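You operate a simulated robot arm through the tools that you are given. There is no shell and no other tool. Be economical: measure what you need, move in short steps, check, and stop when the job is done.

The job below is to be done with a simulated two-armed robot. You get a single attempt, and the scene is never put back.

## Task
Jack the half pallet to D25, lower it and roll the jack home.
Fine: lift it clear of the floor; its carton stays aboard.

The check looks at the end state, three seconds after you hand in, the way a careful person would. Anything else that was tipped, shoved, dropped, spilled or broken makes it a failure.

## Robot
Two 7-joint arms with two-finger parallel grippers on one trunk, on a base that drives. Base frame: it is fixed to the floor where the robot stands at the start and does not move with it; the origin is under the middle of the robot, x ahead of it, y to its left, z up. Lengths are in mm, angles in rad, forces in N, time in s.
The left shoulder is at the start at [50, 168, 1182], the right one opposite. With the tool pointing down near the work surface each hand reaches from about 100 to 360 mm from the robot's upright axis, wherever it stands, measured 20 degrees to its own side. Places, roughly: carton [750, 1000, 250]; deck of the half pallet [700, 1000, 100]; jack handle [700, -200, 800]; lift lever [400, 0, 700]; pallet jack [700, -100, 200]. Payload 1.57 kg a hand.
The TCP of each hand is the grasp point between the finger pads, 30 mm short of the fingertips. In the tool frame z runs along the fingers and y along their closing line. Largest opening 80 mm; finger width 17, thickness 12; the body of the gripper, 40 by 82 mm, starts 80 mm behind the TCP.
Orientation is told as [roll, pitch, yaw] about the base's x, y, z axes, in that order, counted from this pose: with the fingers straight down and closing along the base's y, the tool's x points along the base's -x, its y along +y and its z along -z.

## Interface
- The arms move only by the tool step_arm. It takes "left_series", "right_series" or both (then of equal length, played together; a hand with none holds still); each is a list of rows, each a list of 7 numbers: the finger opening in m, from 0 to 0.08, then the shift along the tool's x, y, z in units of 25 mm (1.0 is 25 mm), then the turn, a rotation vector about the tool's x, y, z in units of 5 degrees (1.0 is 5 degrees). In form: [[grip, dx, dy, dz, wx, wy, wz], ...]. A call has 1 to 12 rows; each row shifts and turns the commanded pose from where the row before left it, along the tool's axes as they then stand. A call with a number of a shift or a turn outside -1 to 1 is refused whole. Rows are played at 5 a second. More than 50 mm and 0.15 rad between two rows, or a gripper value outside its range, and nothing of the call is played. A pose out of reach is approached as far as the arm can. The call stops where the force on the tool passes 90 N (or 10 N more than at its start, if that is more) or the arm is blocked; 0.2 s more then pass. Each finger travels about 45 mm/s and halts on what it meets, pressing with about 39 N; the grip force reading is that of the motor and also rises with nothing between the fingers. The clock runs only during rows and for 0.2 s after the last one: add rows that do not move to give the fingers time. It gives the time, the measured TCP pose, the force on the tool (base axes), the opening and the grip force at its end, in the units of the frame above (readings bear some noise), with the torque about the TCP (base axes, N m) and any sound that the robot's microphone picked up.
- Cameras (640 x 400 px; columns grow to the right, rows downward): "scene" is now at [133.5, -18.1, 1395.9]; the picture's right is [-0.13, -0.99, 0.00], its down [-0.68, 0.09, -0.73] and it looks along [0.72, -0.10, -0.69] (base axes); focal length 214 px, centre (320, 200). "left" rides on the left gripper at [72, 7, -122] in its tool frame; the picture's right is [-0.09, 1.00, 0.00], its down [-0.84, -0.08, -0.54] and it looks along [-0.54, -0.05, 0.84] (tool axes); focal length 238 px, centre (320, 200). "right" rides on the right gripper at [72, -7, -122] in its tool frame; the picture's right is [0.09, 1.00, 0.00], its down [-0.84, 0.08, -0.54] and it looks along [-0.54, 0.05, 0.84] (tool axes); focal length 238 px, centre (320, 200). There is no depth. A picture from a camera that has moved, and an enlarged one, comes with that camera's place and axes in the base frame and with its lens. The place of the scene camera against the robot may be out by one fixed shift of up to 25 mm in any direction.
- grab_frame(camera): a new picture of that camera. No time passes.
- lift_body(by): slides the trunk up (or, below 0, down) by that many mm; the arms and the scene camera ride with it, the base frame stays. It gives what a move gives, with no picture.
- base_move(legs): drives the robot by 1 to 6 legs, each [ahead, left, turn to the left] in mm, mm and rad, along the robot's own axes; the way and the turn of a leg run together, so that a leg with both is an arc; at most 1500 mm and 3.142 rad a leg. The arms and the cameras ride along, it lands a little off, and it stops where it bumps. It gives what a move gives.
- pan_tilt(pan, tilt): turns the head with the scene camera to pan (to the left, within 1.396 rad either way) and tilt (down, from -0.506 to 1.204), counted from straight ahead of the robot. It gives what a move gives.
- inspect(camera, box): a new picture of the part [left, top, right, bottom] of that camera's present view, enlarged. No time passes.
- hand_in(): hands the job in; it is judged then, once.

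Work in short steps. Places have to be worked out from the pictures, the camera data and where the tool is seen: move nearer, look again, correct. Check each grasp and each placing, and mend what went wrong. You have 120 turns and 92 pictures in all, those below and enlarged ones among them. Open the grippers and draw the arms clear of the work before you hand the job in, unless the task says otherwise; then end with one line.

The tools are called by a JSON object that holds its "api" and its "payload". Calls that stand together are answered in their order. step_arm: Moves the arms, as the interface text tells. Its arguments: {"type":"object","properties":{"left_series":{"type":"array"},"right_series":{"type":"array"}},"required":[]} The other tools are called the same way: lift_body (by) slides the trunk up or down; base_move (legs) drives the base; pan_tilt (pan, tilt) turns the head that bears the scene camera; grab_frame (camera) takes a picture; inspect (camera, box) takes an enlarged picture of a part of a camera's view; hand_in () hands the job in.

At the start:

```text
time_s: 0.0
left_tcp_pos: [405.8, 67.3, 1184.1]
left_tcp_rot: [0.002, 0.0, 0.002]
left_ft_force: [-0.1, 0.6, -0.6]
left_wrist_torque: [-0.05, 0.03, -0.01]
left_finger_gap: 80.0
left_grip_force: 0.0
right_tcp_pos: [463.8, -309.4, 1205.0]
right_tcp_rot: [0.0, -0.003, -0.002]
right_ft_force: [0.1, 0.3, -0.1]
right_wrist_torque: [-0.02, 0.01, -0.01]
right_finger_gap: 79.8
right_grip_force: 0.0
trunk travel left (down, up): [-350.0, 93.0]
robot x, y, heading: [-1.8, 0.9, -0.003]
head pan, tilt: [-0.136, 0.756]
```

scene: 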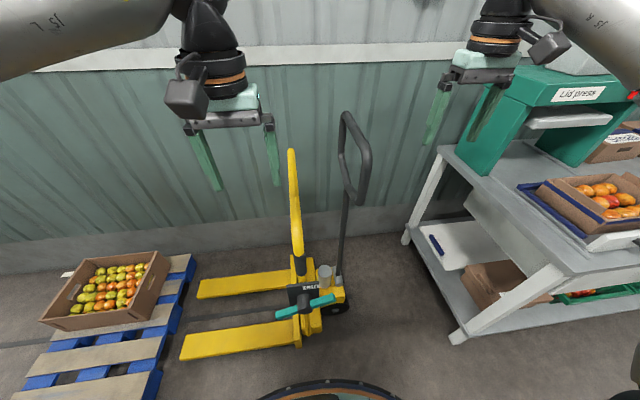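
right: 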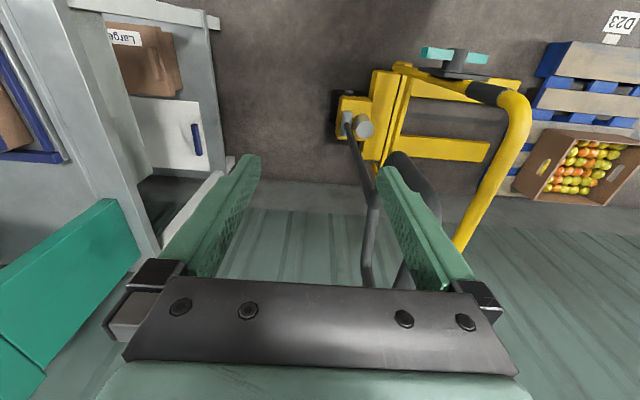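
left: 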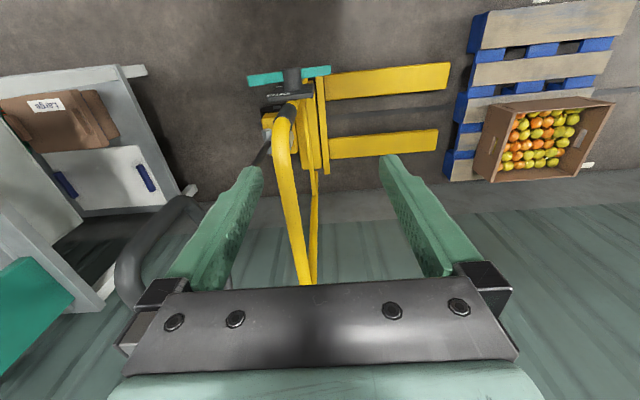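

I see the jack ahead with its forks pointing left (+y) toward the blue half pallet, which seems to stand at bay D23. I look to the left to find the bay labels and D25.

{"api": "pan_tilt", "payload": {"pan": 0.8, "tilt": 0.6}}

{"api": "grab_frame", "payload": {"camera": "scene"}}

{"api": "pan_tilt", "payload": {"pan": 1.39, "tilt": 0.5}}

{"api": "grab_frame", "payload": {"camera": "scene"}}

{"api": "pan_tilt", "payload": {"pan": 0.0, "tilt": 1.1}}

{"api": "grab_frame", "payload": {"camera": "scene"}}

```text
time_s: 1.2
left_tcp_pos: [405.2, 67.2, 1185.1]
left_tcp_rot: [-0.002, -0.001, 0.003]
left_ft_force: [0.7, -0.8, 0.5]
left_wrist_torque: [-0.04, -0.03, 0.0]
left_finger_gap: 79.9
left_grip_force: 0.1
right_tcp_pos: [464.9, -308.5, 1204.3]
right_tcp_rot: [-0.001, -0.001, -0.002]
right_ft_force: [0.2, 0.1, -0.6]
right_wrist_torque: [0.05, -0.01, 0.03]
right_finger_gap: 79.9
right_grip_force: 0.0
trunk travel left (down, up): [-350.0, 93.0]
robot x, y, heading: [-1.6, -3.5, -0.003]
head pan, tilt: [0.799, 0.6]
```

```text
88 pictures are left
camera scene: at [113.3, 56.4, 1409.2], right [0.72, -0.7, 0.0], down [-0.39, -0.4, -0.82], along [0.58, 0.59, -0.57], focal length 214 px, centre (320, 200)
```

scene: 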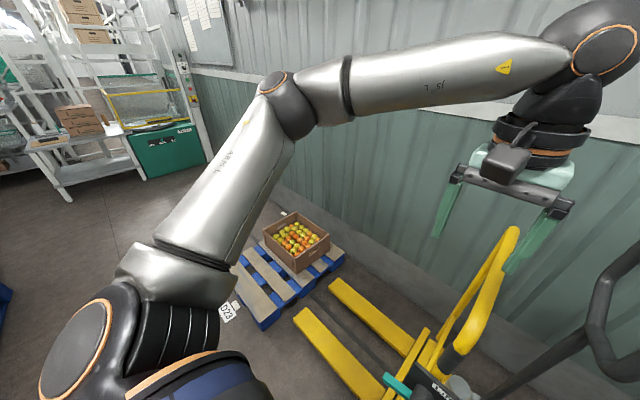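

```text
time_s: 2.2
left_tcp_pos: [405.4, 67.1, 1183.1]
left_tcp_rot: [-0.001, -0.001, 0.001]
left_ft_force: [-1.1, -0.4, 0.1]
left_wrist_torque: [-0.03, 0.0, 0.01]
left_finger_gap: 80.3
left_grip_force: 0.0
right_tcp_pos: [465.8, -310.1, 1205.1]
right_tcp_rot: [-0.002, 0.0, -0.003]
right_ft_force: [-0.3, -0.5, 0.5]
right_wrist_torque: [0.02, 0.01, 0.0]
right_finger_gap: 80.0
right_grip_force: 0.0
trunk travel left (down, up): [-350.0, 93.0]
robot x, y, heading: [0.5, -0.8, 0.002]
head pan, tilt: [1.389, 0.499]
```

```text
87 pictures are left
camera scene: at [68.1, 82.6, 1418.3], right [0.98, -0.18, 0.0], down [-0.09, -0.47, -0.88], along [0.16, 0.86, -0.48], focal length 214 px, centre (320, 200)
```

scene: 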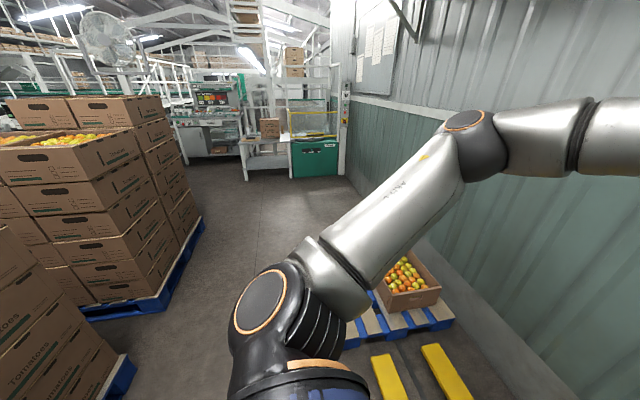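

```text
time_s: 3.7
left_tcp_pos: [405.3, 66.5, 1184.1]
left_tcp_rot: [0.001, 0.001, 0.003]
left_ft_force: [0.5, 0.1, 0.8]
left_wrist_torque: [0.01, 0.02, -0.04]
left_finger_gap: 80.1
left_grip_force: 0.1
right_tcp_pos: [465.3, -309.2, 1203.6]
right_tcp_rot: [-0.001, -0.001, -0.002]
right_ft_force: [0.1, 0.0, -0.5]
right_wrist_torque: [-0.02, -0.01, 0.03]
right_finger_gap: 80.1
right_grip_force: 0.0
trunk travel left (down, up): [-350.0, 93.0]
robot x, y, heading: [-0.1, 2.3, 0.002]
head pan, tilt: [0.0, 1.1]
```

```text
86 pictures are left
camera scene: at [114.7, -6.9, 1370.6], right [0.0, -1.0, 0.0], down [-0.89, 0.0, -0.45], along [0.45, 0.0, -0.89], focal length 214 px, centre (320, 200)
```

scene: 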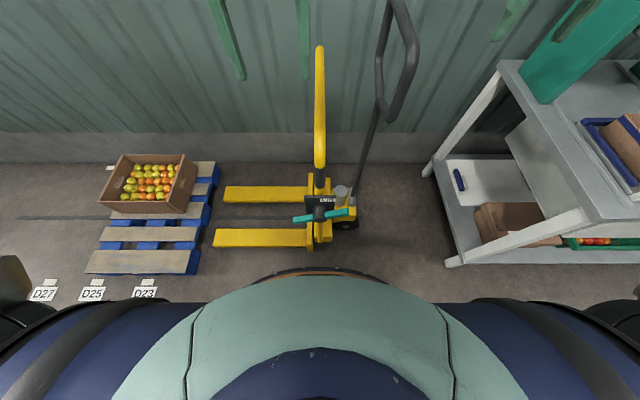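

The labels D27, D25 and D23 lie in front on the floor, and a groove or rail runs along y. I enlarge the labels, the jack, and the handle/lever.

{"api": "inspect", "payload": {"camera": "scene", "box": [0, 130, 240, 310]}}

{"api": "inspect", "payload": {"camera": "scene", "box": [200, 130, 400, 260]}}

{"api": "pan_tilt", "payload": {"pan": 0.0, "tilt": 0.6}}

{"api": "grab_frame", "payload": {"camera": "scene"}}

```text
2.22 times, centred on (120, 220) of scene
camera zoom: at [114.7, -6.9, 1370.6], right [0.0, -1.0, 0.0], down [-0.89, 0.0, -0.45], along [0.45, 0.0, -0.89], focal length 477 px, centre (764, 156)
```

zoom: 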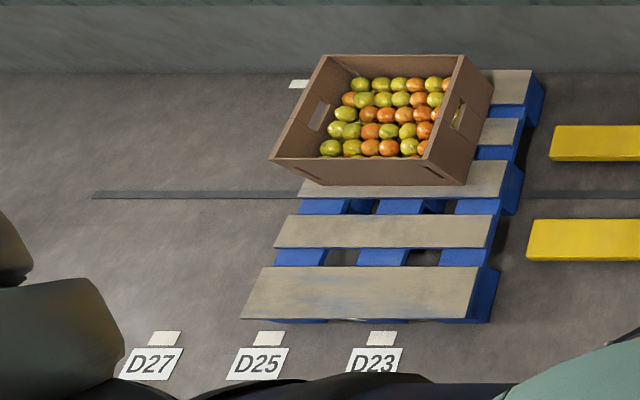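

```text
3.08 times, centred on (300, 195) of scene
camera zoom: at [114.7, -6.9, 1370.6], right [0.0, -1.0, 0.0], down [-0.89, 0.0, -0.45], along [0.45, 0.0, -0.89], focal length 660 px, centre (382, 215)
```

zoom: 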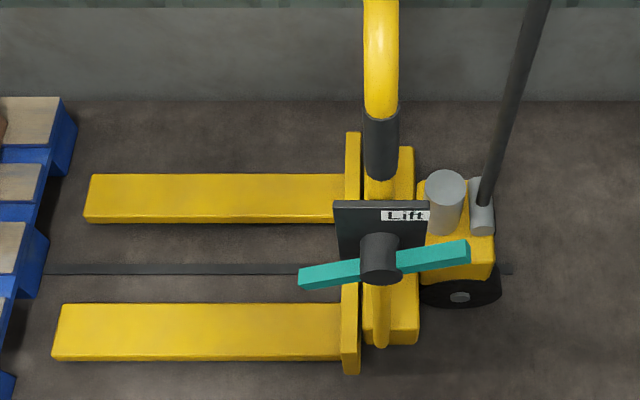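

```text
time_s: 4.7
left_tcp_pos: [405.2, 67.6, 1183.5]
left_tcp_rot: [0.001, 0.001, 0.002]
left_ft_force: [0.5, -0.2, 0.1]
left_wrist_torque: [-0.03, -0.01, 0.0]
left_finger_gap: 79.8
left_grip_force: 0.1
right_tcp_pos: [464.6, -309.9, 1204.1]
right_tcp_rot: [0.0, -0.001, -0.001]
right_ft_force: [-0.2, 0.3, -0.1]
right_wrist_torque: [-0.01, -0.02, 0.01]
right_finger_gap: 79.9
right_grip_force: 0.1
trunk travel left (down, up): [-350.0, 93.0]
robot x, y, heading: [1.1, 1.2, -0.001]
head pan, tilt: [0.0, 0.6]
```

```text
83 pictures are left
camera scene: at [140.0, -6.9, 1409.1], right [0.0, -1.0, 0.0], down [-0.57, 0.0, -0.82], along [0.82, 0.0, -0.57], focal length 214 px, centre (320, 200)
```

scene: 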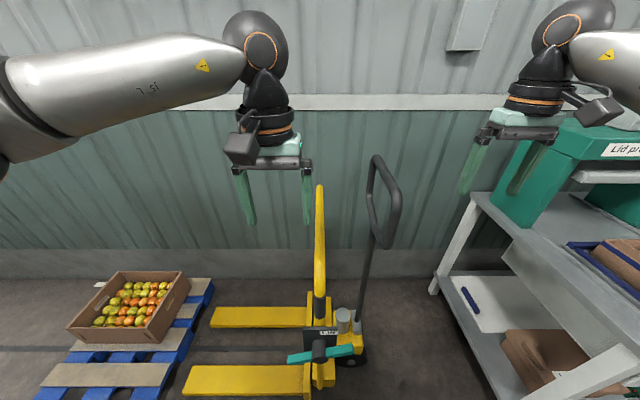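

The lift lever sits near [400, 0, 705] and the rail runs at x≈675. I enlarge the handle and the lever in the wrist cameras.

{"api": "inspect", "payload": {"camera": "right", "box": [300, 20, 560, 290]}}

{"api": "inspect", "payload": {"camera": "left", "box": [80, 30, 480, 290]}}

{"api": "inspect", "payload": {"camera": "scene", "box": [270, 140, 430, 400]}}

```text
1.48 times, centred on (430, 155) of right
camera zoom: at [392.5, -316.1, 1326.1], right [-0.09, 1.0, 0.0], down [0.84, 0.08, 0.54], along [0.54, 0.05, -0.84], focal length 353 px, centre (157, 267)
```

zoom: 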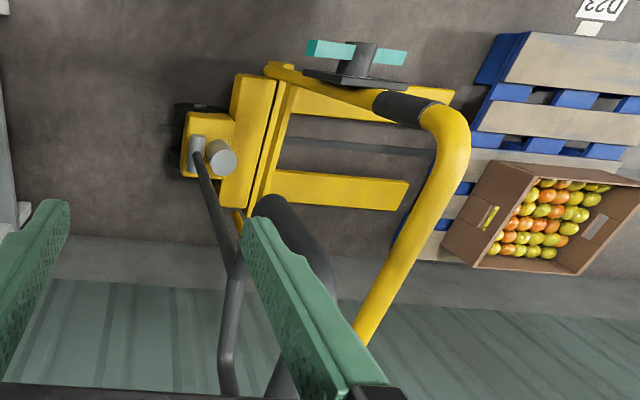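

```text
1.54 times, centred on (280, 160) of left
camera zoom: at [333.3, 74.6, 1306.2], right [0.09, 1.0, 0.0], down [0.84, -0.08, 0.54], along [0.54, -0.05, -0.84], focal length 367 px, centre (382, 262)
```

zoom: 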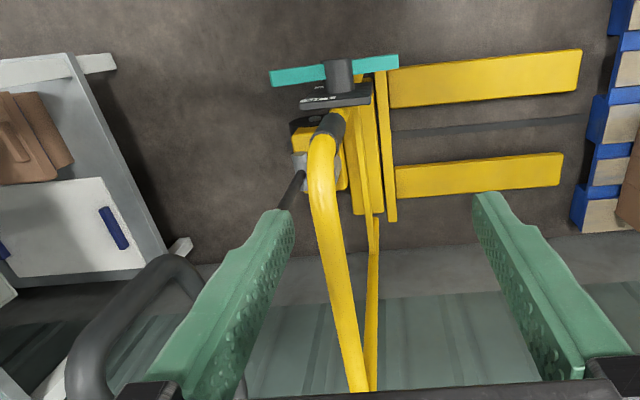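

```text
1.54 times, centred on (350, 270) of scene
camera zoom: at [140.0, -6.9, 1409.1], right [0.0, -1.0, 0.0], down [-0.57, 0.0, -0.82], along [0.82, 0.0, -0.57], focal length 330 px, centre (274, 92)
```

zoom: 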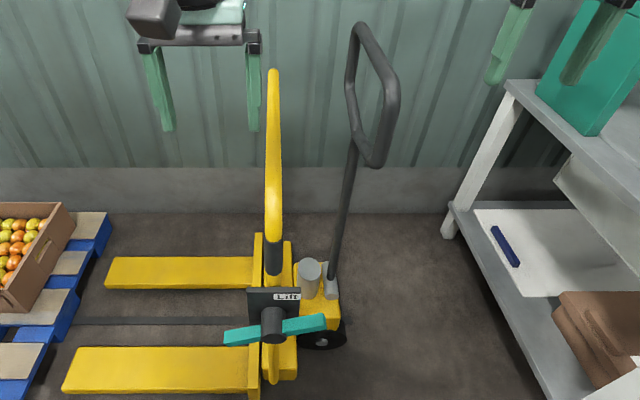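

The near leg of the yellow arch has a dark grip sleeve at about [430, 0, 870], above the lever. The floor labels lie where my base would pass, so I check whether they are flat.

{"api": "pan_tilt", "payload": {"pan": 0.95, "tilt": 0.9}}

{"api": "grab_frame", "payload": {"camera": "scene"}}

{"api": "inspect", "payload": {"camera": "left", "box": [440, 0, 640, 120]}}

```text
time_s: 5.9
left_tcp_pos: [405.1, 67.1, 1182.9]
left_tcp_rot: [0.001, -0.002, 0.002]
left_ft_force: [1.0, -0.3, 0.6]
left_wrist_torque: [-0.01, 0.03, -0.03]
left_finger_gap: 79.9
left_grip_force: 0.1
right_tcp_pos: [465.6, -309.4, 1204.6]
right_tcp_rot: [-0.002, -0.001, -0.001]
right_ft_force: [0.2, -0.1, 0.1]
right_wrist_torque: [0.02, -0.02, 0.02]
right_finger_gap: 80.1
right_grip_force: 0.0
trunk travel left (down, up): [-350.0, 93.0]
robot x, y, heading: [1.4, 1.1, 0.001]
head pan, tilt: [0.949, 0.901]
```

```text
79 pictures are left
camera scene: at [95.6, 54.5, 1384.4], right [0.81, -0.58, 0.0], down [-0.46, -0.64, -0.62], along [0.36, 0.5, -0.78], focal length 214 px, centre (320, 200)
```

scene: 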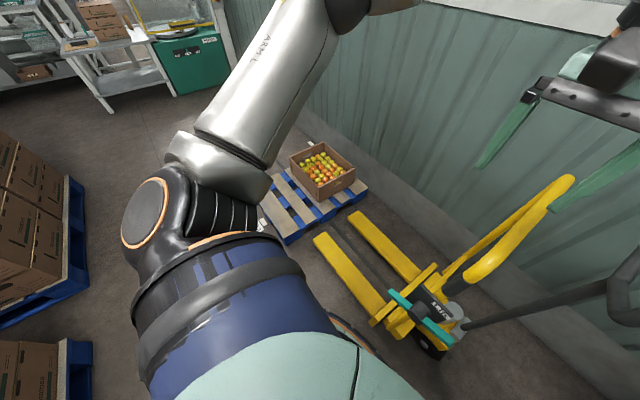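

```text
3.20 times, centred on (540, 60) of left
camera zoom: at [333.3, 74.6, 1306.2], right [0.09, 1.0, 0.0], down [0.84, -0.08, 0.54], along [0.54, -0.05, -0.84], focal length 763 px, centre (-384, 648)
```

zoom: 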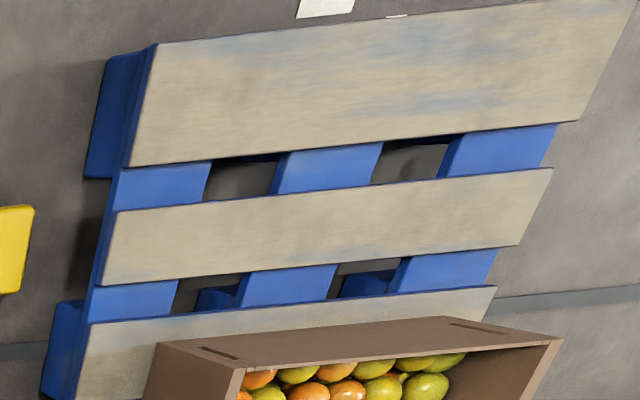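

The arm blocks that view. I back up 250 mm (clear floor behind) to see the labels from a lower angle and learn if they stand up.

{"api": "base_move", "payload": {"legs": [[-250, 0, 0]]}}

{"api": "pan_tilt", "payload": {"pan": 0.35, "tilt": 0.8}}

{"api": "grab_frame", "payload": {"camera": "scene"}}

```text
time_s: 7.7
left_tcp_pos: [151.6, 65.7, 1184.1]
left_tcp_rot: [0.002, -0.002, 0.0]
left_ft_force: [-1.0, -0.3, -0.2]
left_wrist_torque: [-0.01, -0.02, -0.03]
left_finger_gap: 80.2
left_grip_force: 0.0
right_tcp_pos: [210.9, -309.9, 1204.8]
right_tcp_rot: [-0.002, -0.003, -0.001]
right_ft_force: [0.0, -0.8, -0.4]
right_wrist_torque: [0.02, 0.0, -0.02]
right_finger_gap: 80.0
right_grip_force: 0.1
trunk travel left (down, up): [-350.0, 93.0]
robot x, y, heading: [-255.4, -4.1, 0.002]
head pan, tilt: [0.949, 0.901]
```

```text
time_s: 8.7
left_tcp_pos: [153.5, 67.7, 1183.9]
left_tcp_rot: [0.0, 0.0, 0.0]
left_ft_force: [0.3, -0.5, 0.8]
left_wrist_torque: [0.01, -0.02, 0.02]
left_finger_gap: 79.9
left_grip_force: 0.1
right_tcp_pos: [211.4, -309.6, 1203.2]
right_tcp_rot: [-0.001, 0.002, -0.005]
right_ft_force: [-0.5, 0.1, 0.3]
right_wrist_torque: [-0.01, -0.02, 0.0]
right_finger_gap: 80.0
right_grip_force: 0.0
trunk travel left (down, up): [-350.0, 93.0]
robot x, y, heading: [-254.8, -1.0, -0.006]
head pan, tilt: [0.351, 0.799]
```

```text
77 pictures are left
camera scene: at [-125.6, 20.9, 1392.3], right [0.34, -0.94, 0.0], down [-0.67, -0.25, -0.7], along [0.65, 0.24, -0.72], focal length 214 px, centre (320, 200)
```

scene: 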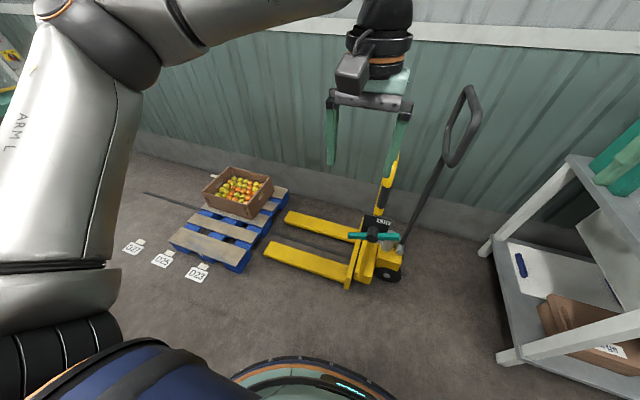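

{"api": "inspect", "payload": {"camera": "scene", "box": [110, 150, 310, 290]}}

{"api": "inspect", "payload": {"camera": "scene", "box": [320, 80, 500, 300]}}

```text
2.86 times, centred on (210, 220) of scene
camera zoom: at [-125.6, 20.9, 1392.3], right [0.34, -0.94, 0.0], down [-0.67, -0.25, -0.7], along [0.65, 0.24, -0.72], focal length 613 px, centre (634, 143)
```

zoom: 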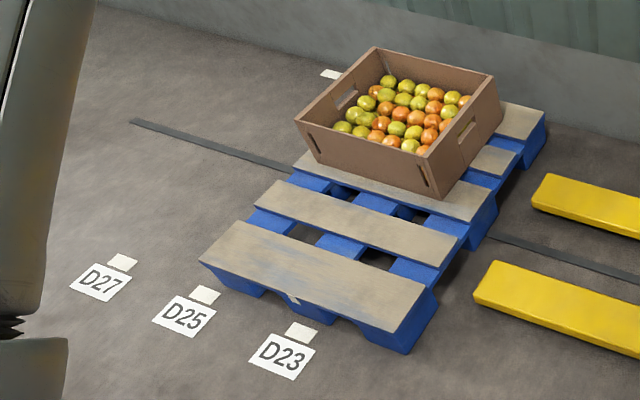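

```text
1.82 times, centred on (410, 190) of scene
camera zoom: at [-125.6, 20.9, 1392.3], right [0.34, -0.94, 0.0], down [-0.67, -0.25, -0.7], along [0.65, 0.24, -0.72], focal length 390 px, centre (156, 218)
```

zoom: 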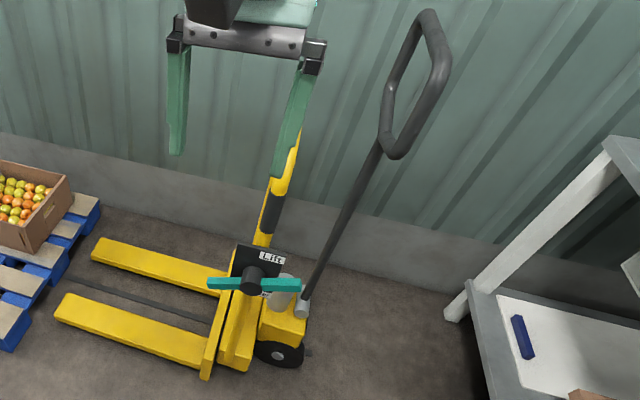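

The labels are flat decals; the pallet sits centred on D23 (y≈1024) and D25 is about 300 mm farther (+y). The fork tips are at y≈640, and the fork heel at y≈57 needs to move about 670 mm to the pallet edge at ≈757. I now pitch the right hand 45° forward to grasp the sleeve.

{"api": "step_arm", "payload": {"right_series": [[0.08, 0, 0, 0.4, 0, -1, 0], [0.08, 0, 0, 0.4, 0, -1, 0], [0.08, 0, 0, 0.4, 0, -1, 0], [0.08, 0, 0, 0.4, 0, -1, 0], [0.08, 0, 0, 0.4, 0, -1, 0], [0.08, 0, 0, 0.4, 0, -1, 0], [0.08, 0, 0, 0.4, 0, -1, 0], [0.08, 0, 0, 0.4, 0, -1, 0], [0.08, 0, 0, 0.4, 0, -1, 0]]}}

```text
time_s: 10.7
left_tcp_pos: [152.6, 66.6, 1184.2]
left_tcp_rot: [-0.001, 0.0, 0.0]
left_ft_force: [0.7, 0.5, 0.5]
left_wrist_torque: [-0.01, 0.02, 0.0]
left_finger_gap: 80.3
left_grip_force: 0.1
right_tcp_pos: [240.8, -308.8, 1121.1]
right_tcp_rot: [0.003, -0.789, -0.005]
right_ft_force: [-0.2, -0.4, 0.0]
right_wrist_torque: [-0.03, 0.02, 0.0]
right_finger_gap: 80.0
right_grip_force: 0.1
trunk travel left (down, up): [-350.0, 93.0]
robot x, y, heading: [-251.7, -0.4, -0.002]
head pan, tilt: [0.351, 0.799]
```

Pitch is fine. I lower the hand straight down by about 230 mm to the sleeve's height while still back from the jack.

{"api": "step_arm", "payload": {"right_series": [[0.08, 0.95, 0, 0.95, 0, 0, 0], [0.08, 0.95, 0, 0.95, 0, 0, 0], [0.08, 0.95, 0, 0.95, 0, 0, 0], [0.08, 0.95, 0, 0.95, 0, 0, 0], [0.08, 0.95, 0, 0.95, 0, 0, 0], [0.08, 0.95, 0, 0.95, 0, 0, 0], [0.08, 0.95, 0, 0.95, 0, 0, 0]]}}

{"api": "grab_frame", "payload": {"camera": "right"}}

```text
time_s: 12.3
left_tcp_pos: [153.3, 67.1, 1183.9]
left_tcp_rot: [-0.001, 0.0, -0.001]
left_ft_force: [-0.3, 0.3, 0.2]
left_wrist_torque: [-0.01, -0.04, 0.01]
left_finger_gap: 79.8
left_grip_force: 0.0
right_tcp_pos: [241.9, -308.4, 885.1]
right_tcp_rot: [0.0, -0.787, -0.004]
right_ft_force: [0.4, 0.6, 0.1]
right_wrist_torque: [0.03, 0.0, 0.02]
right_finger_gap: 80.1
right_grip_force: 0.0
trunk travel left (down, up): [-350.0, 93.0]
robot x, y, heading: [-254.3, 0.5, 0.001]
head pan, tilt: [0.351, 0.799]
```

```text
74 pictures are left
camera right: at [103.4, -314.7, 919.5], right [-0.06, 1.0, -0.06], down [0.21, 0.08, 0.98], along [0.98, 0.05, -0.21], focal length 238 px, centre (320, 200)
```

right: 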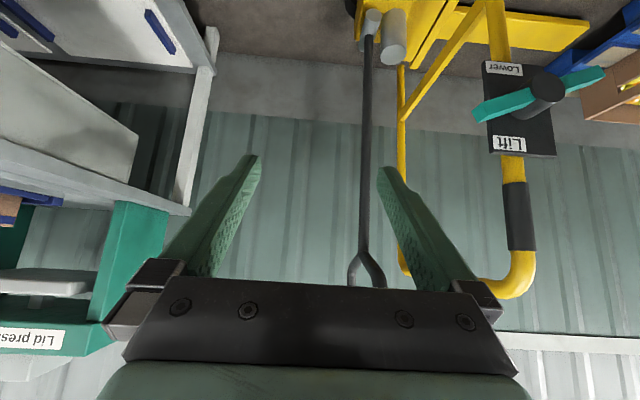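

The plate carries "Lift" at the top and "Lower" at the bottom with the lever between. I enlarge it.

{"api": "inspect", "payload": {"camera": "right", "box": [440, 40, 620, 310]}}

```text
1.48 times, centred on (530, 175) of right
camera zoom: at [103.4, -314.7, 919.5], right [-0.06, 1.0, -0.06], down [0.21, 0.08, 0.98], along [0.98, 0.05, -0.21], focal length 353 px, centre (9, 237)
```

zoom: 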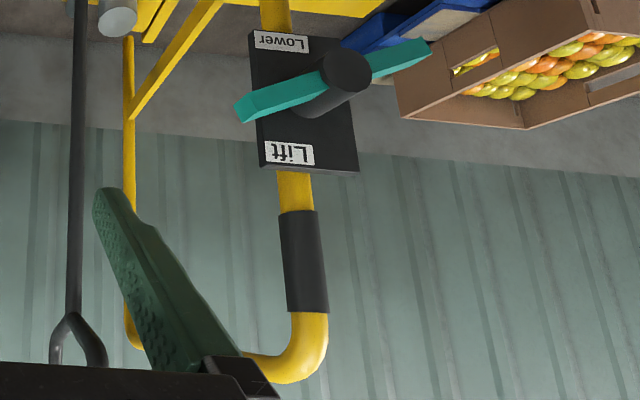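

The labels sit on the −y side: raising the −y end (pressing the +y end down) lifts, the reverse lowers. The sleeve is at about [435, -2, 850], vertical. I drive to bring the hand nearer and then align it in y.

{"api": "base_move", "payload": {"legs": [[100, 150, 0]]}}

{"api": "step_arm", "payload": {"right_series": [[0.08, 0.15, 0.9, 0.15, 0, 0, 0], [0.08, 0.15, 0.9, 0.15, 0, 0, 0], [0.08, 0.15, 0.9, 0.15, 0, 0, 0], [0.08, 0.15, 0.9, 0.15, 0, 0, 0], [0.08, 0.15, 0.9, 0.15, 0, 0, 0], [0.08, 0.15, 0.9, 0.15, 0, 0, 0], [0.08, 0, 0.9, 0, 0, 0, 0]]}}

{"api": "grab_frame", "payload": {"camera": "right"}}

```text
time_s: 14.3
left_tcp_pos: [252.8, 217.2, 1183.3]
left_tcp_rot: [-0.002, -0.001, 0.0]
left_ft_force: [0.1, 0.7, 0.4]
left_wrist_torque: [-0.01, -0.01, 0.02]
left_finger_gap: 80.0
left_grip_force: 0.0
right_tcp_pos: [342.1, -157.9, 884.1]
right_tcp_rot: [0.0, -0.785, -0.003]
right_ft_force: [-0.5, 0.4, -0.4]
right_wrist_torque: [0.0, -0.01, -0.03]
right_finger_gap: 79.9
right_grip_force: 0.1
trunk travel left (down, up): [-350.0, 93.0]
robot x, y, heading: [-151.1, 149.9, 0.002]
head pan, tilt: [0.351, 0.799]
```

```text
time_s: 15.9
left_tcp_pos: [252.7, 216.5, 1183.2]
left_tcp_rot: [-0.001, -0.001, 0.0]
left_ft_force: [-0.5, -0.3, -0.3]
left_wrist_torque: [0.01, 0.0, 0.01]
left_finger_gap: 79.7
left_grip_force: 0.0
right_tcp_pos: [344.0, -1.7, 854.5]
right_tcp_rot: [0.0, -0.786, -0.001]
right_ft_force: [-0.5, -0.6, 0.3]
right_wrist_torque: [-0.03, -0.03, 0.0]
right_finger_gap: 80.0
right_grip_force: 0.1
trunk travel left (down, up): [-350.0, 93.0]
robot x, y, heading: [-153.7, 149.3, -0.006]
head pan, tilt: [0.351, 0.799]
```

```text
72 pictures are left
camera right: at [205.0, -7.7, 889.5], right [-0.06, 1.0, -0.07], down [0.21, 0.08, 0.98], along [0.98, 0.05, -0.21], focal length 238 px, centre (320, 200)
```

right: 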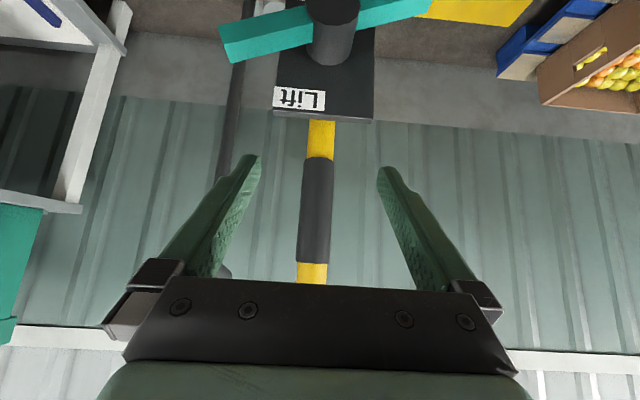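

The sleeve lies centred between the fingers. I advance 90 mm and close.

{"api": "step_arm", "payload": {"right_series": [[0.08, -0.85, 0, 0.85, 0, 0, 0], [0.08, -0.85, 0, 0.85, 0, 0, 0], [0.08, -0.85, 0, 0.85, 0, 0, 0], [0.0, 0, 0, 0, 0, 0, 0], [0.0, 0, 0, 0, 0, 0, 0], [0.0, 0, 0, 0, 0, 0, 0], [0.0, 0, 0, 0, 0, 0, 0], [0.0, 0, 0, 0, 0, 0, 0]]}}

{"api": "grab_frame", "payload": {"camera": "right"}}

```text
time_s: 17.7
left_tcp_pos: [255.0, 216.4, 1184.6]
left_tcp_rot: [-0.001, 0.0, 0.0]
left_ft_force: [-0.2, -1.4, -0.2]
left_wrist_torque: [0.04, -0.05, 0.0]
left_finger_gap: 80.1
left_grip_force: 0.0
right_tcp_pos: [432.4, -0.1, 853.4]
right_tcp_rot: [0.0, -0.786, -0.003]
right_ft_force: [1.9, 6.1, -0.6]
right_wrist_torque: [-0.03, 0.07, 0.13]
right_finger_gap: 28.0
right_grip_force: 31.3
trunk travel left (down, up): [-350.0, 93.0]
robot x, y, heading: [-153.0, 148.9, -0.002]
head pan, tilt: [0.351, 0.799]
```

```text
71 pictures are left
camera right: at [293.6, -6.5, 888.4], right [-0.07, 1.0, -0.06], down [0.21, 0.08, 0.98], along [0.98, 0.05, -0.21], focal length 238 px, centre (320, 200)
```

right: 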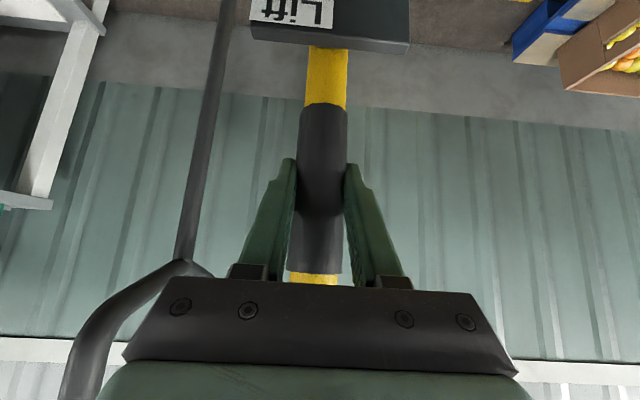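

Gripped on the sleeve. I test-roll the jack 100 mm to the left with the base.

{"api": "base_move", "payload": {"legs": [[0, 100, 0]]}}

{"api": "grab_frame", "payload": {"camera": "scene"}}

```text
time_s: 19.2
left_tcp_pos: [251.4, 313.2, 1186.0]
left_tcp_rot: [0.0, -0.004, -0.001]
left_ft_force: [-0.9, 0.7, 0.3]
left_wrist_torque: [0.05, -0.01, 0.03]
left_finger_gap: 79.9
left_grip_force: 0.2
right_tcp_pos: [431.0, 85.2, 853.2]
right_tcp_rot: [-0.013, -0.786, -0.02]
right_ft_force: [-11.9, -14.3, 9.8]
right_wrist_torque: [0.73, 0.92, -0.11]
right_finger_gap: 27.8
right_grip_force: 38.3
trunk travel left (down, up): [-350.0, 93.0]
robot x, y, heading: [-150.1, 246.6, -0.005]
head pan, tilt: [0.351, 0.799]
```

```text
70 pictures are left
camera scene: at [-27.4, 267.0, 1393.0], right [0.34, -0.94, 0.0], down [-0.67, -0.24, -0.7], along [0.66, 0.24, -0.71], focal length 214 px, centre (320, 200)
```

scene: 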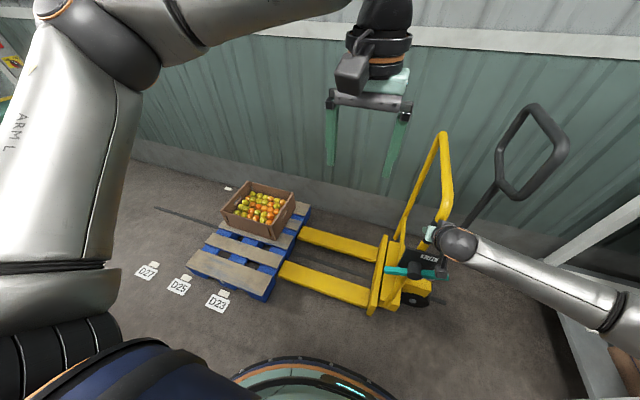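

The jack rolls with about 20 N. The fork tips approach the pallet; I go another 150 mm and check the entry.

{"api": "base_move", "payload": {"legs": [[0, 150, 0]]}}

{"api": "inspect", "payload": {"camera": "scene", "box": [120, 160, 480, 330]}}

```text
time_s: 21.2
left_tcp_pos: [252.6, 462.6, 1184.3]
left_tcp_rot: [-0.001, -0.002, -0.001]
left_ft_force: [0.5, 0.2, 0.3]
left_wrist_torque: [0.01, 0.01, -0.02]
left_finger_gap: 80.2
left_grip_force: 0.1
right_tcp_pos: [431.7, 238.0, 852.4]
right_tcp_rot: [-0.014, -0.785, -0.018]
right_ft_force: [-2.1, 0.7, 5.9]
right_wrist_torque: [0.83, 0.22, 0.12]
right_finger_gap: 27.8
right_grip_force: 38.3
trunk travel left (down, up): [-350.0, 93.0]
robot x, y, heading: [-150.6, 399.0, -0.005]
head pan, tilt: [0.351, 0.799]
```

```text
1.78 times, centred on (300, 245) of scene
camera zoom: at [-25.4, 417.4, 1392.4], right [0.34, -0.94, 0.0], down [-0.67, -0.24, -0.7], along [0.66, 0.24, -0.72], focal length 381 px, centre (356, 120)
```

zoom: 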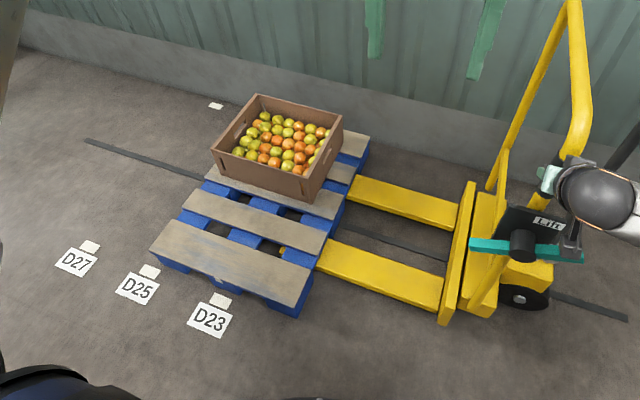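

The forks enter cleanly between the runners and the pallet hasn't moved. About 430 mm remain to the heel; I roll 300 mm more and check.

{"api": "base_move", "payload": {"legs": [[0, 150, 0], [0, 150, 0]]}}

{"api": "inspect", "payload": {"camera": "scene", "box": [120, 160, 480, 330]}}

```text
time_s: 24.7
left_tcp_pos: [252.6, 765.0, 1184.1]
left_tcp_rot: [-0.002, -0.001, 0.002]
left_ft_force: [0.0, 0.5, 0.2]
left_wrist_torque: [-0.02, -0.03, -0.02]
left_finger_gap: 79.9
left_grip_force: 0.1
right_tcp_pos: [432.9, 539.7, 851.6]
right_tcp_rot: [-0.01, -0.784, -0.014]
right_ft_force: [-4.6, -1.7, 0.0]
right_wrist_torque: [0.77, 0.3, 0.2]
right_finger_gap: 28.0
right_grip_force: 38.0
trunk travel left (down, up): [-350.0, 93.0]
robot x, y, heading: [-156.0, 698.6, 0.002]
head pan, tilt: [0.351, 0.799]
```

```text
1.78 times, centred on (300, 245) of scene
camera zoom: at [-24.6, 718.3, 1392.4], right [0.34, -0.94, 0.0], down [-0.67, -0.25, -0.7], along [0.66, 0.24, -0.72], focal length 381 px, centre (356, 120)
```

zoom: 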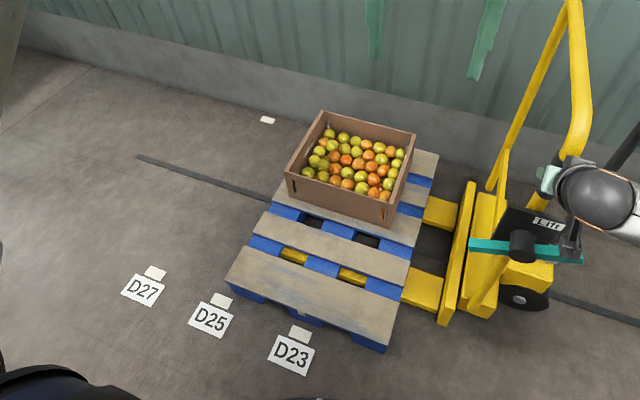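

About 125 mm gap remains at the heel. I roll 85 mm more, keeping clear of touching the pallet.

{"api": "base_move", "payload": {"legs": [[0, 85, 0]]}}

{"api": "inspect", "payload": {"camera": "scene", "box": [120, 160, 480, 330]}}

```text
time_s: 26.1
left_tcp_pos: [252.1, 846.8, 1183.4]
left_tcp_rot: [0.0, -0.003, 0.002]
left_ft_force: [-0.6, -0.4, -0.3]
left_wrist_torque: [0.02, 0.0, 0.01]
left_finger_gap: 80.0
left_grip_force: 0.1
right_tcp_pos: [432.0, 610.7, 851.9]
right_tcp_rot: [-0.025, -0.782, -0.027]
right_ft_force: [-13.0, -16.2, 9.4]
right_wrist_torque: [1.08, 0.77, 0.03]
right_finger_gap: 28.3
right_grip_force: 38.6
trunk travel left (down, up): [-350.0, 93.0]
robot x, y, heading: [-153.3, 784.1, -0.0]
head pan, tilt: [0.351, 0.799]
```

```text
1.78 times, centred on (300, 245) of scene
camera zoom: at [-26.9, 800.6, 1393.0], right [0.34, -0.94, 0.0], down [-0.67, -0.24, -0.7], along [0.66, 0.24, -0.72], focal length 381 px, centre (356, 120)
```

zoom: 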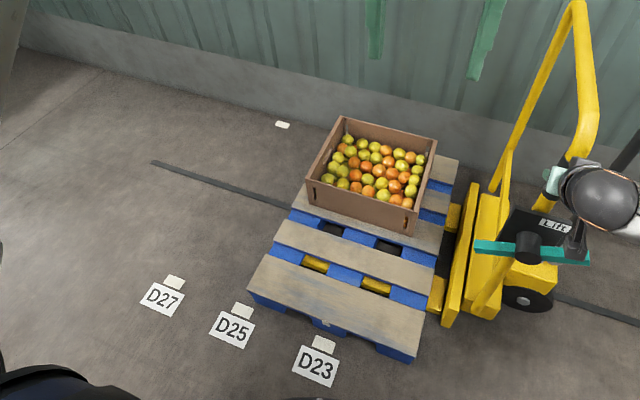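

Gap is about 40 mm, fully under. Now I release the sleeve and retreat 90 mm to work the lever with the same hand.

{"api": "step_arm", "payload": {"right_series": [[0.08, 0, 0, 0, 0, 0, 0], [0.08, 0, 0, 0, 0, 0, 0], [0.08, 0, 0, 0, 0, 0, 0], [0.08, 0, 0, 0, 0, 0, 0], [0.08, 0.85, 0, -0.85, 0, 0, 0], [0.08, 0.85, 0, -0.85, 0, 0, 0], [0.08, 0.85, 0, -0.85, 0, 0, 0], [0.08, 0.85, 0, -0.85, 0, 0, 0], [0.04, 0.85, 0, -0.85, 0, 0, 0], [0.0, 0, 0, 0, 0, 0, 0], [0.0, 0, 0, 0, 0, 0, 0], [0.0, 0, 0, 0, 0, 0, 0]]}}

{"api": "grab_frame", "payload": {"camera": "right"}}

```text
time_s: 28.7
left_tcp_pos: [252.9, 848.7, 1182.9]
left_tcp_rot: [-0.002, -0.001, 0.0]
left_ft_force: [0.0, -0.4, 0.1]
left_wrist_torque: [-0.01, 0.0, -0.02]
left_finger_gap: 79.9
left_grip_force: 0.1
right_tcp_pos: [283.6, 621.1, 851.3]
right_tcp_rot: [-0.028, -0.781, -0.026]
right_ft_force: [-0.2, -0.7, 0.0]
right_wrist_torque: [-0.01, 0.0, 0.03]
right_finger_gap: 0.1
right_grip_force: 3.9
trunk travel left (down, up): [-350.0, 93.0]
robot x, y, heading: [-155.6, 784.6, -0.002]
head pan, tilt: [0.351, 0.799]
```

```text
66 pictures are left
camera right: at [146.1, 621.1, 887.8], right [-0.02, 1.0, -0.08], down [0.22, 0.09, 0.97], along [0.98, 0.0, -0.22], focal length 238 px, centre (320, 200)
```

right: 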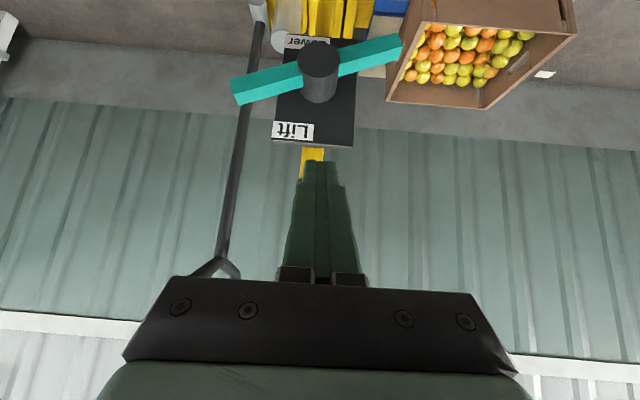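

The lever reads: −y end at ≈[385, 516, 717], +y end at ≈[385, 701, 638], hub about y 608. I level the hand to point forward and shift it over the +y end.

{"api": "step_arm", "payload": {"right_series": [[0, 0, 0.35, 0, 0, -1, 0], [0, 0, 0.35, 0, 0, -1, 0], [0, 0, 0.35, 0, 0, -1, 0], [0, 0, 0.35, 0, 0, -1, 0], [0, 0, 0.35, 0, 0, -1, 0], [0, 0, 0.35, 0, 0, -1, 0], [0, 0, 0.35, 0, 0, -1, 0], [0, 0, 0.35, 0, 0, -1, 0]]}}

{"api": "grab_frame", "payload": {"camera": "right"}}

```text
time_s: 30.5
left_tcp_pos: [253.2, 848.4, 1184.2]
left_tcp_rot: [-0.001, 0.0, 0.0]
left_ft_force: [0.0, -0.3, -0.6]
left_wrist_torque: [0.01, -0.02, 0.02]
left_finger_gap: 80.0
left_grip_force: 0.0
right_tcp_pos: [284.5, 756.1, 900.3]
right_tcp_rot: [-0.209, -1.477, 0.161]
right_ft_force: [0.0, -0.4, 0.1]
right_wrist_torque: [0.02, -0.02, 0.02]
right_finger_gap: 0.0
right_grip_force: 20.9
right hand out of reach, approached as far as the arm can: row 2, 3, 4, 5, 6, 7, 8
trunk travel left (down, up): [-350.0, 93.0]
robot x, y, heading: [-152.2, 779.1, -0.001]
head pan, tilt: [0.351, 0.799]
```

```text
65 pictures are left
camera right: at [155.2, 754.6, 839.5], right [0.04, 0.99, -0.11], down [-0.46, 0.12, 0.88], along [0.89, 0.02, 0.46], focal length 238 px, centre (320, 200)
```

right: 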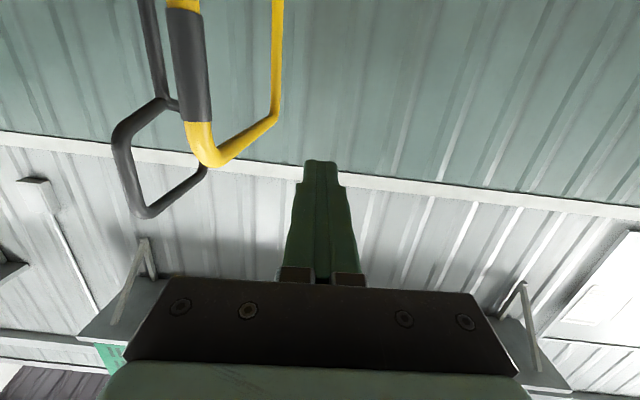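

That pose was too folded. I tilt the hand back to about 50° pitch while driving back later if needed.

{"api": "step_arm", "payload": {"right_series": [[0, 0, 0, 0, 0, 1, 0], [0, 0, 0, 0, 0, 1, 0], [0, 0, 0, 0, 0, 1, 0], [0, 0, 0, 0, 0, 1, 0], [0, 0, 0, 0, 0, 1, 0], [0, 0, 0, 0, 0, 1, 0], [0, 0, 0, 0, 0, 1, 0], [0, 0, 0, 0, 0, 0, 0]]}}

```text
time_s: 32.3
left_tcp_pos: [254.1, 847.5, 1184.8]
left_tcp_rot: [-0.003, 0.001, -0.001]
left_ft_force: [-0.7, 0.1, 0.2]
left_wrist_torque: [0.0, 0.01, 0.03]
left_finger_gap: 80.1
left_grip_force: 0.0
right_tcp_pos: [284.0, 755.5, 899.3]
right_tcp_rot: [-0.03, -0.867, -0.022]
right_ft_force: [-0.1, -0.2, 1.1]
right_wrist_torque: [0.0, 0.03, -0.02]
right_finger_gap: 0.1
right_grip_force: 20.9
trunk travel left (down, up): [-350.0, 93.0]
robot x, y, heading: [-151.2, 778.9, -0.002]
head pan, tilt: [0.351, 0.799]
```

Now I bring the fingertip to just above the +y end of the lever.

{"api": "step_arm", "payload": {"right_series": [[0, 0.45, -0.35, 0.83, 0, 0, 0], [0, 0.45, -0.35, 0.83, 0, 0, 0], [0, 0.45, -0.35, 0.83, 0, 0, 0], [0, 0.45, -0.35, 0.83, 0, 0, 0], [0, 0.45, -0.35, 0.83, 0, 0, 0], [0, 0.45, -0.35, 0.83, 0, 0, 0], [0, 0.45, -0.35, 0.83, 0, 0, 0], [0, 0.45, -0.35, 0.83, 0, 0, 0]]}}

{"api": "grab_frame", "payload": {"camera": "right"}}

{"api": "inspect", "payload": {"camera": "scene", "box": [300, 160, 500, 330]}}

```text
time_s: 34.1
left_tcp_pos: [253.8, 849.0, 1183.9]
left_tcp_rot: [-0.002, 0.0, 0.0]
left_ft_force: [0.5, -0.2, 0.4]
left_wrist_torque: [-0.01, 0.01, -0.01]
left_finger_gap: 80.0
left_grip_force: 0.1
right_tcp_pos: [352.5, 677.0, 724.6]
right_tcp_rot: [-0.031, -0.866, -0.023]
right_ft_force: [0.0, -0.3, -0.5]
right_wrist_torque: [0.01, 0.02, -0.01]
right_finger_gap: 0.1
right_grip_force: 21.8
trunk travel left (down, up): [-350.0, 93.0]
robot x, y, heading: [-156.5, 780.2, -0.003]
head pan, tilt: [0.351, 0.799]
```

```text
64 pictures are left
camera right: at [211.6, 676.6, 748.8], right [-0.01, 1.0, -0.09], down [0.13, 0.09, 0.99], along [0.99, 0.0, -0.13], focal length 238 px, centre (320, 200)
```

right: 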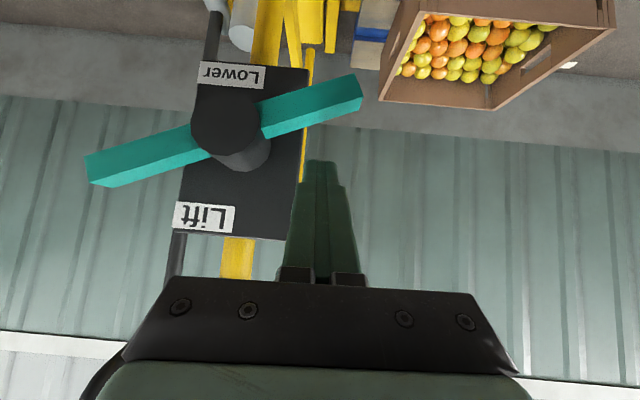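

```text
2.35 times, centred on (400, 245) of scene
camera zoom: at [-24.4, 802.4, 1392.3], right [0.34, -0.94, 0.0], down [-0.67, -0.25, -0.7], along [0.65, 0.24, -0.72], focal length 505 px, centre (132, 94)
```

zoom: 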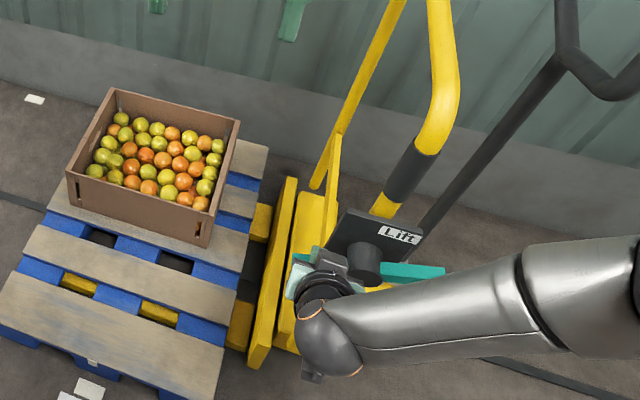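

The fingertip is above the lever's +y half (bar about 50 mm below). I press it down in steps.

{"api": "step_arm", "payload": {"right_series": [[0, -0.26, 0.1, 0.3, 0, 0, 0], [0, 0.61, 0, 0.52, 0, 0, 0], [0, 0.61, 0, 0.52, 0, 0, 0], [0, 0.61, 0, 0.52, 0, 0, 0], [0, 0.61, 0, 0.52, 0, 0, 0]]}}

{"api": "grab_frame", "payload": {"camera": "right"}}

```text
time_s: 35.2
left_tcp_pos: [244.5, 847.9, 1189.3]
left_tcp_rot: [-0.002, -0.009, -0.002]
left_ft_force: [0.4, 0.0, 0.6]
left_wrist_torque: [-0.01, -0.01, 0.02]
left_finger_gap: 80.1
left_grip_force: 0.1
right_tcp_pos: [364.1, 691.7, 683.0]
right_tcp_rot: [-0.045, -0.891, -0.022]
right_ft_force: [-49.3, -1.8, 66.8]
right_wrist_torque: [-0.81, 0.06, -0.63]
right_finger_gap: 0.1
right_grip_force: 21.2
right hand out of reach, approached as far as the arm can: row 3, 4, 5
trunk travel left (down, up): [-350.0, 93.0]
robot x, y, heading: [-152.8, 777.2, 0.0]
head pan, tilt: [0.351, 0.799]
stopped in row 5 (right hand): the force on the tool passed its limit at 114 N (the readings are from after the stop); the commanded pose is now the measured one
```

```text
62 pictures are left
camera right: at [223.5, 693.8, 704.6], right [0.0, 0.99, -0.1], down [0.11, 0.1, 0.99], along [0.99, -0.01, -0.11], focal length 238 px, centre (320, 200)
```

right: 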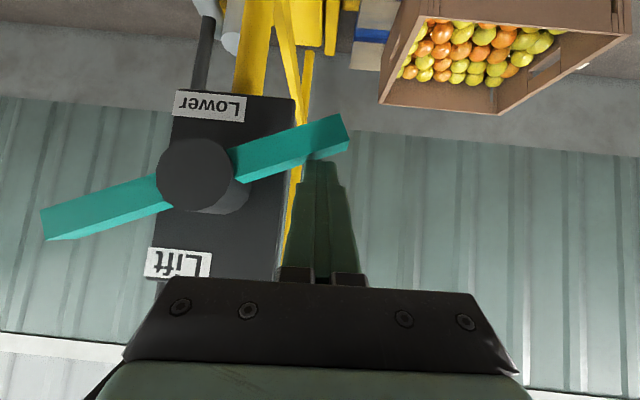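

The lever did not turn under ≈100 N there, and the arm is near its reach limit so low. I raise the hand, then lower the trunk 150 mm for better reach.

{"api": "step_arm", "payload": {"right_series": [[0, -0.7, 0, -0.75, 0, 0, 0], [0, -0.7, 0, -0.75, 0, 0, 0], [0, -0.7, 0, -0.75, 0, 0, 0], [0, -0.7, 0, -0.75, 0, 0, 0], [0, -0.7, 0, -0.75, 0, 0, 0], [0, -0.7, 0, -0.75, 0, 0, 0], [0, -0.7, 0, -0.75, 0, 0, 0]]}}

{"api": "lift_body", "payload": {"by": -150}}

{"api": "grab_frame", "payload": {"camera": "scene"}}

```text
time_s: 36.8
left_tcp_pos: [251.8, 847.8, 1182.9]
left_tcp_rot: [-0.002, 0.0, -0.002]
left_ft_force: [0.4, 0.0, 0.3]
left_wrist_torque: [0.02, 0.0, -0.02]
left_finger_gap: 80.3
left_grip_force: 0.1
right_tcp_pos: [346.7, 694.9, 853.3]
right_tcp_rot: [-0.051, -0.877, -0.023]
right_ft_force: [-0.6, -0.5, 0.5]
right_wrist_torque: [-0.02, 0.01, -0.02]
right_finger_gap: 0.0
right_grip_force: 21.3
trunk travel left (down, up): [-350.0, 93.0]
robot x, y, heading: [-153.5, 786.5, -0.005]
head pan, tilt: [0.351, 0.799]
```

```text
time_s: 38.5
left_tcp_pos: [253.5, 846.5, 1034.2]
left_tcp_rot: [-0.001, -0.003, -0.002]
left_ft_force: [0.0, -0.6, 0.1]
left_wrist_torque: [-0.01, 0.03, -0.02]
left_finger_gap: 79.9
left_grip_force: 0.1
right_tcp_pos: [347.5, 694.9, 702.0]
right_tcp_rot: [-0.049, -0.877, -0.023]
right_ft_force: [0.3, -0.3, 0.0]
right_wrist_torque: [-0.01, 0.0, -0.01]
right_finger_gap: 0.0
right_grip_force: 21.7
trunk travel left (down, up): [-200.0, 243.0]
robot x, y, heading: [-153.1, 781.5, -0.002]
head pan, tilt: [0.351, 0.799]
```

```text
61 pictures are left
camera scene: at [-25.5, 801.8, 1242.4], right [0.34, -0.94, 0.0], down [-0.67, -0.24, -0.7], along [0.66, 0.24, -0.72], focal length 214 px, centre (320, 200)
```

scene: 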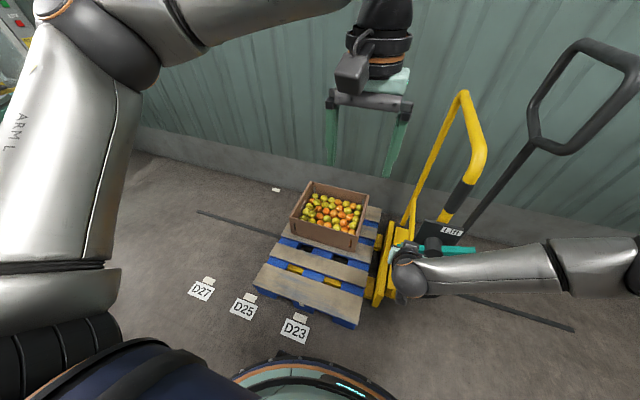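

Reach is better now. I retry the press on the +y end of the lever.

{"api": "step_arm", "payload": {"right_series": [[0, -0.38, -0.1, 0.45, 0, 0, 0], [0, 0.61, 0, 0.52, 0, 0, 0], [0, 0.61, 0, 0.52, 0, 0, 0], [0, 0.61, 0, 0.52, 0, 0, 0], [0, 0.61, 0, 0.52, 0, 0, 0]]}}

{"api": "grab_frame", "payload": {"camera": "right"}}

```text
time_s: 39.3
left_tcp_pos: [247.3, 845.6, 1037.8]
left_tcp_rot: [-0.004, -0.008, -0.004]
left_ft_force: [-0.7, 0.1, -0.8]
left_wrist_torque: [0.0, -0.01, 0.03]
left_finger_gap: 79.8
left_grip_force: 0.0
right_tcp_pos: [361.9, 696.0, 683.2]
right_tcp_rot: [-0.041, -0.913, -0.025]
right_ft_force: [-42.6, -3.5, 49.2]
right_wrist_torque: [-0.66, 0.11, -0.57]
right_finger_gap: 0.1
right_grip_force: 20.6
trunk travel left (down, up): [-200.0, 243.0]
robot x, y, heading: [-155.6, 780.4, -0.008]
head pan, tilt: [0.351, 0.799]
stopped in row 4 (right hand): the force on the tool passed its limit at 112 N (the readings are from after the stop); the commanded pose is now the measured one
```

```text
60 pictures are left
camera right: at [220.4, 697.7, 700.6], right [0.0, 1.0, -0.1], down [0.09, 0.1, 0.99], along [1.0, -0.01, -0.09], focal length 238 px, centre (320, 200)
```

right: 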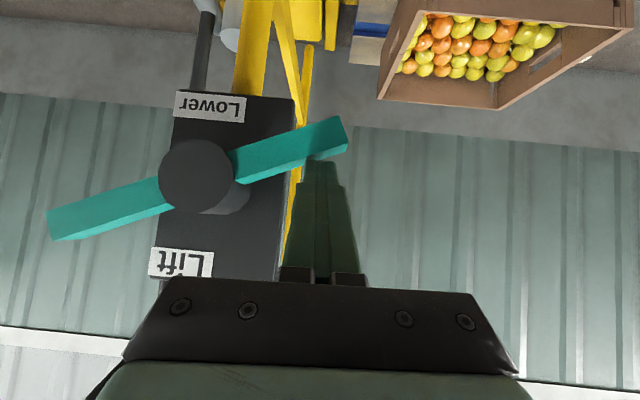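

It is firmly at its stop that way, so the lift stroke must be the other direction. I move over to the −y end and press there gently.

{"api": "step_arm", "payload": {"right_series": [[0, -0.76, 0, -0.65, 0, 0, 0], [0, -0.76, 0, -0.65, 0, 0, 0], [0, -0.76, 0, -0.65, 0, 0, 0], [0, -0.76, 0, -0.65, 0, 0, 0], [0, -0.2, -1, -0.1, 0, 0, 0], [0, 0, -1, 0, 0, 0, 0], [0, 0, -1, 0, 0, 0, 0], [0, 0, -1, 0, 0, 0, 0], [0, 0, -1, 0, 0, 0, 0], [0, 0, -1, 0, 0, 0, 0], [0, 0, -0.6, 0, 0, 0, 0]]}}

{"api": "grab_frame", "payload": {"camera": "right"}}

```text
time_s: 41.7
left_tcp_pos: [251.4, 845.5, 1033.8]
left_tcp_rot: [-0.001, -0.003, -0.004]
left_ft_force: [-0.2, -1.6, -0.4]
left_wrist_torque: [0.02, 0.0, -0.02]
left_finger_gap: 80.1
left_grip_force: 0.1
right_tcp_pos: [352.5, 530.1, 784.5]
right_tcp_rot: [-0.047, -0.903, -0.028]
right_ft_force: [-0.5, 0.9, 0.3]
right_wrist_torque: [-0.01, 0.0, 0.0]
right_finger_gap: 0.0
right_grip_force: 21.5
trunk travel left (down, up): [-200.0, 243.0]
robot x, y, heading: [-152.6, 777.1, -0.004]
head pan, tilt: [0.351, 0.799]
```

```text
59 pictures are left
camera right: at [211.6, 532.9, 804.0], right [0.01, 0.99, -0.1], down [0.1, 0.1, 0.99], along [0.99, -0.02, -0.1], focal length 238 px, centre (320, 200)
```

right: 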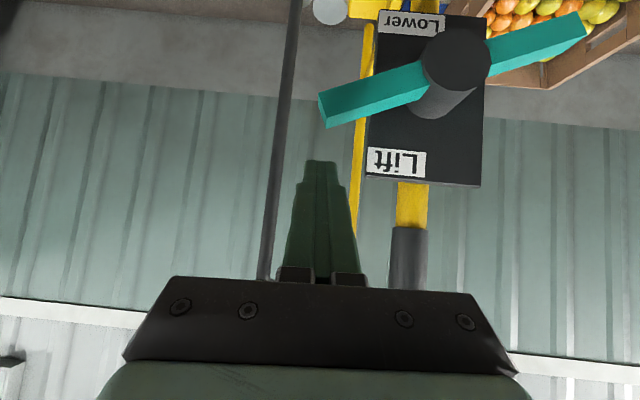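

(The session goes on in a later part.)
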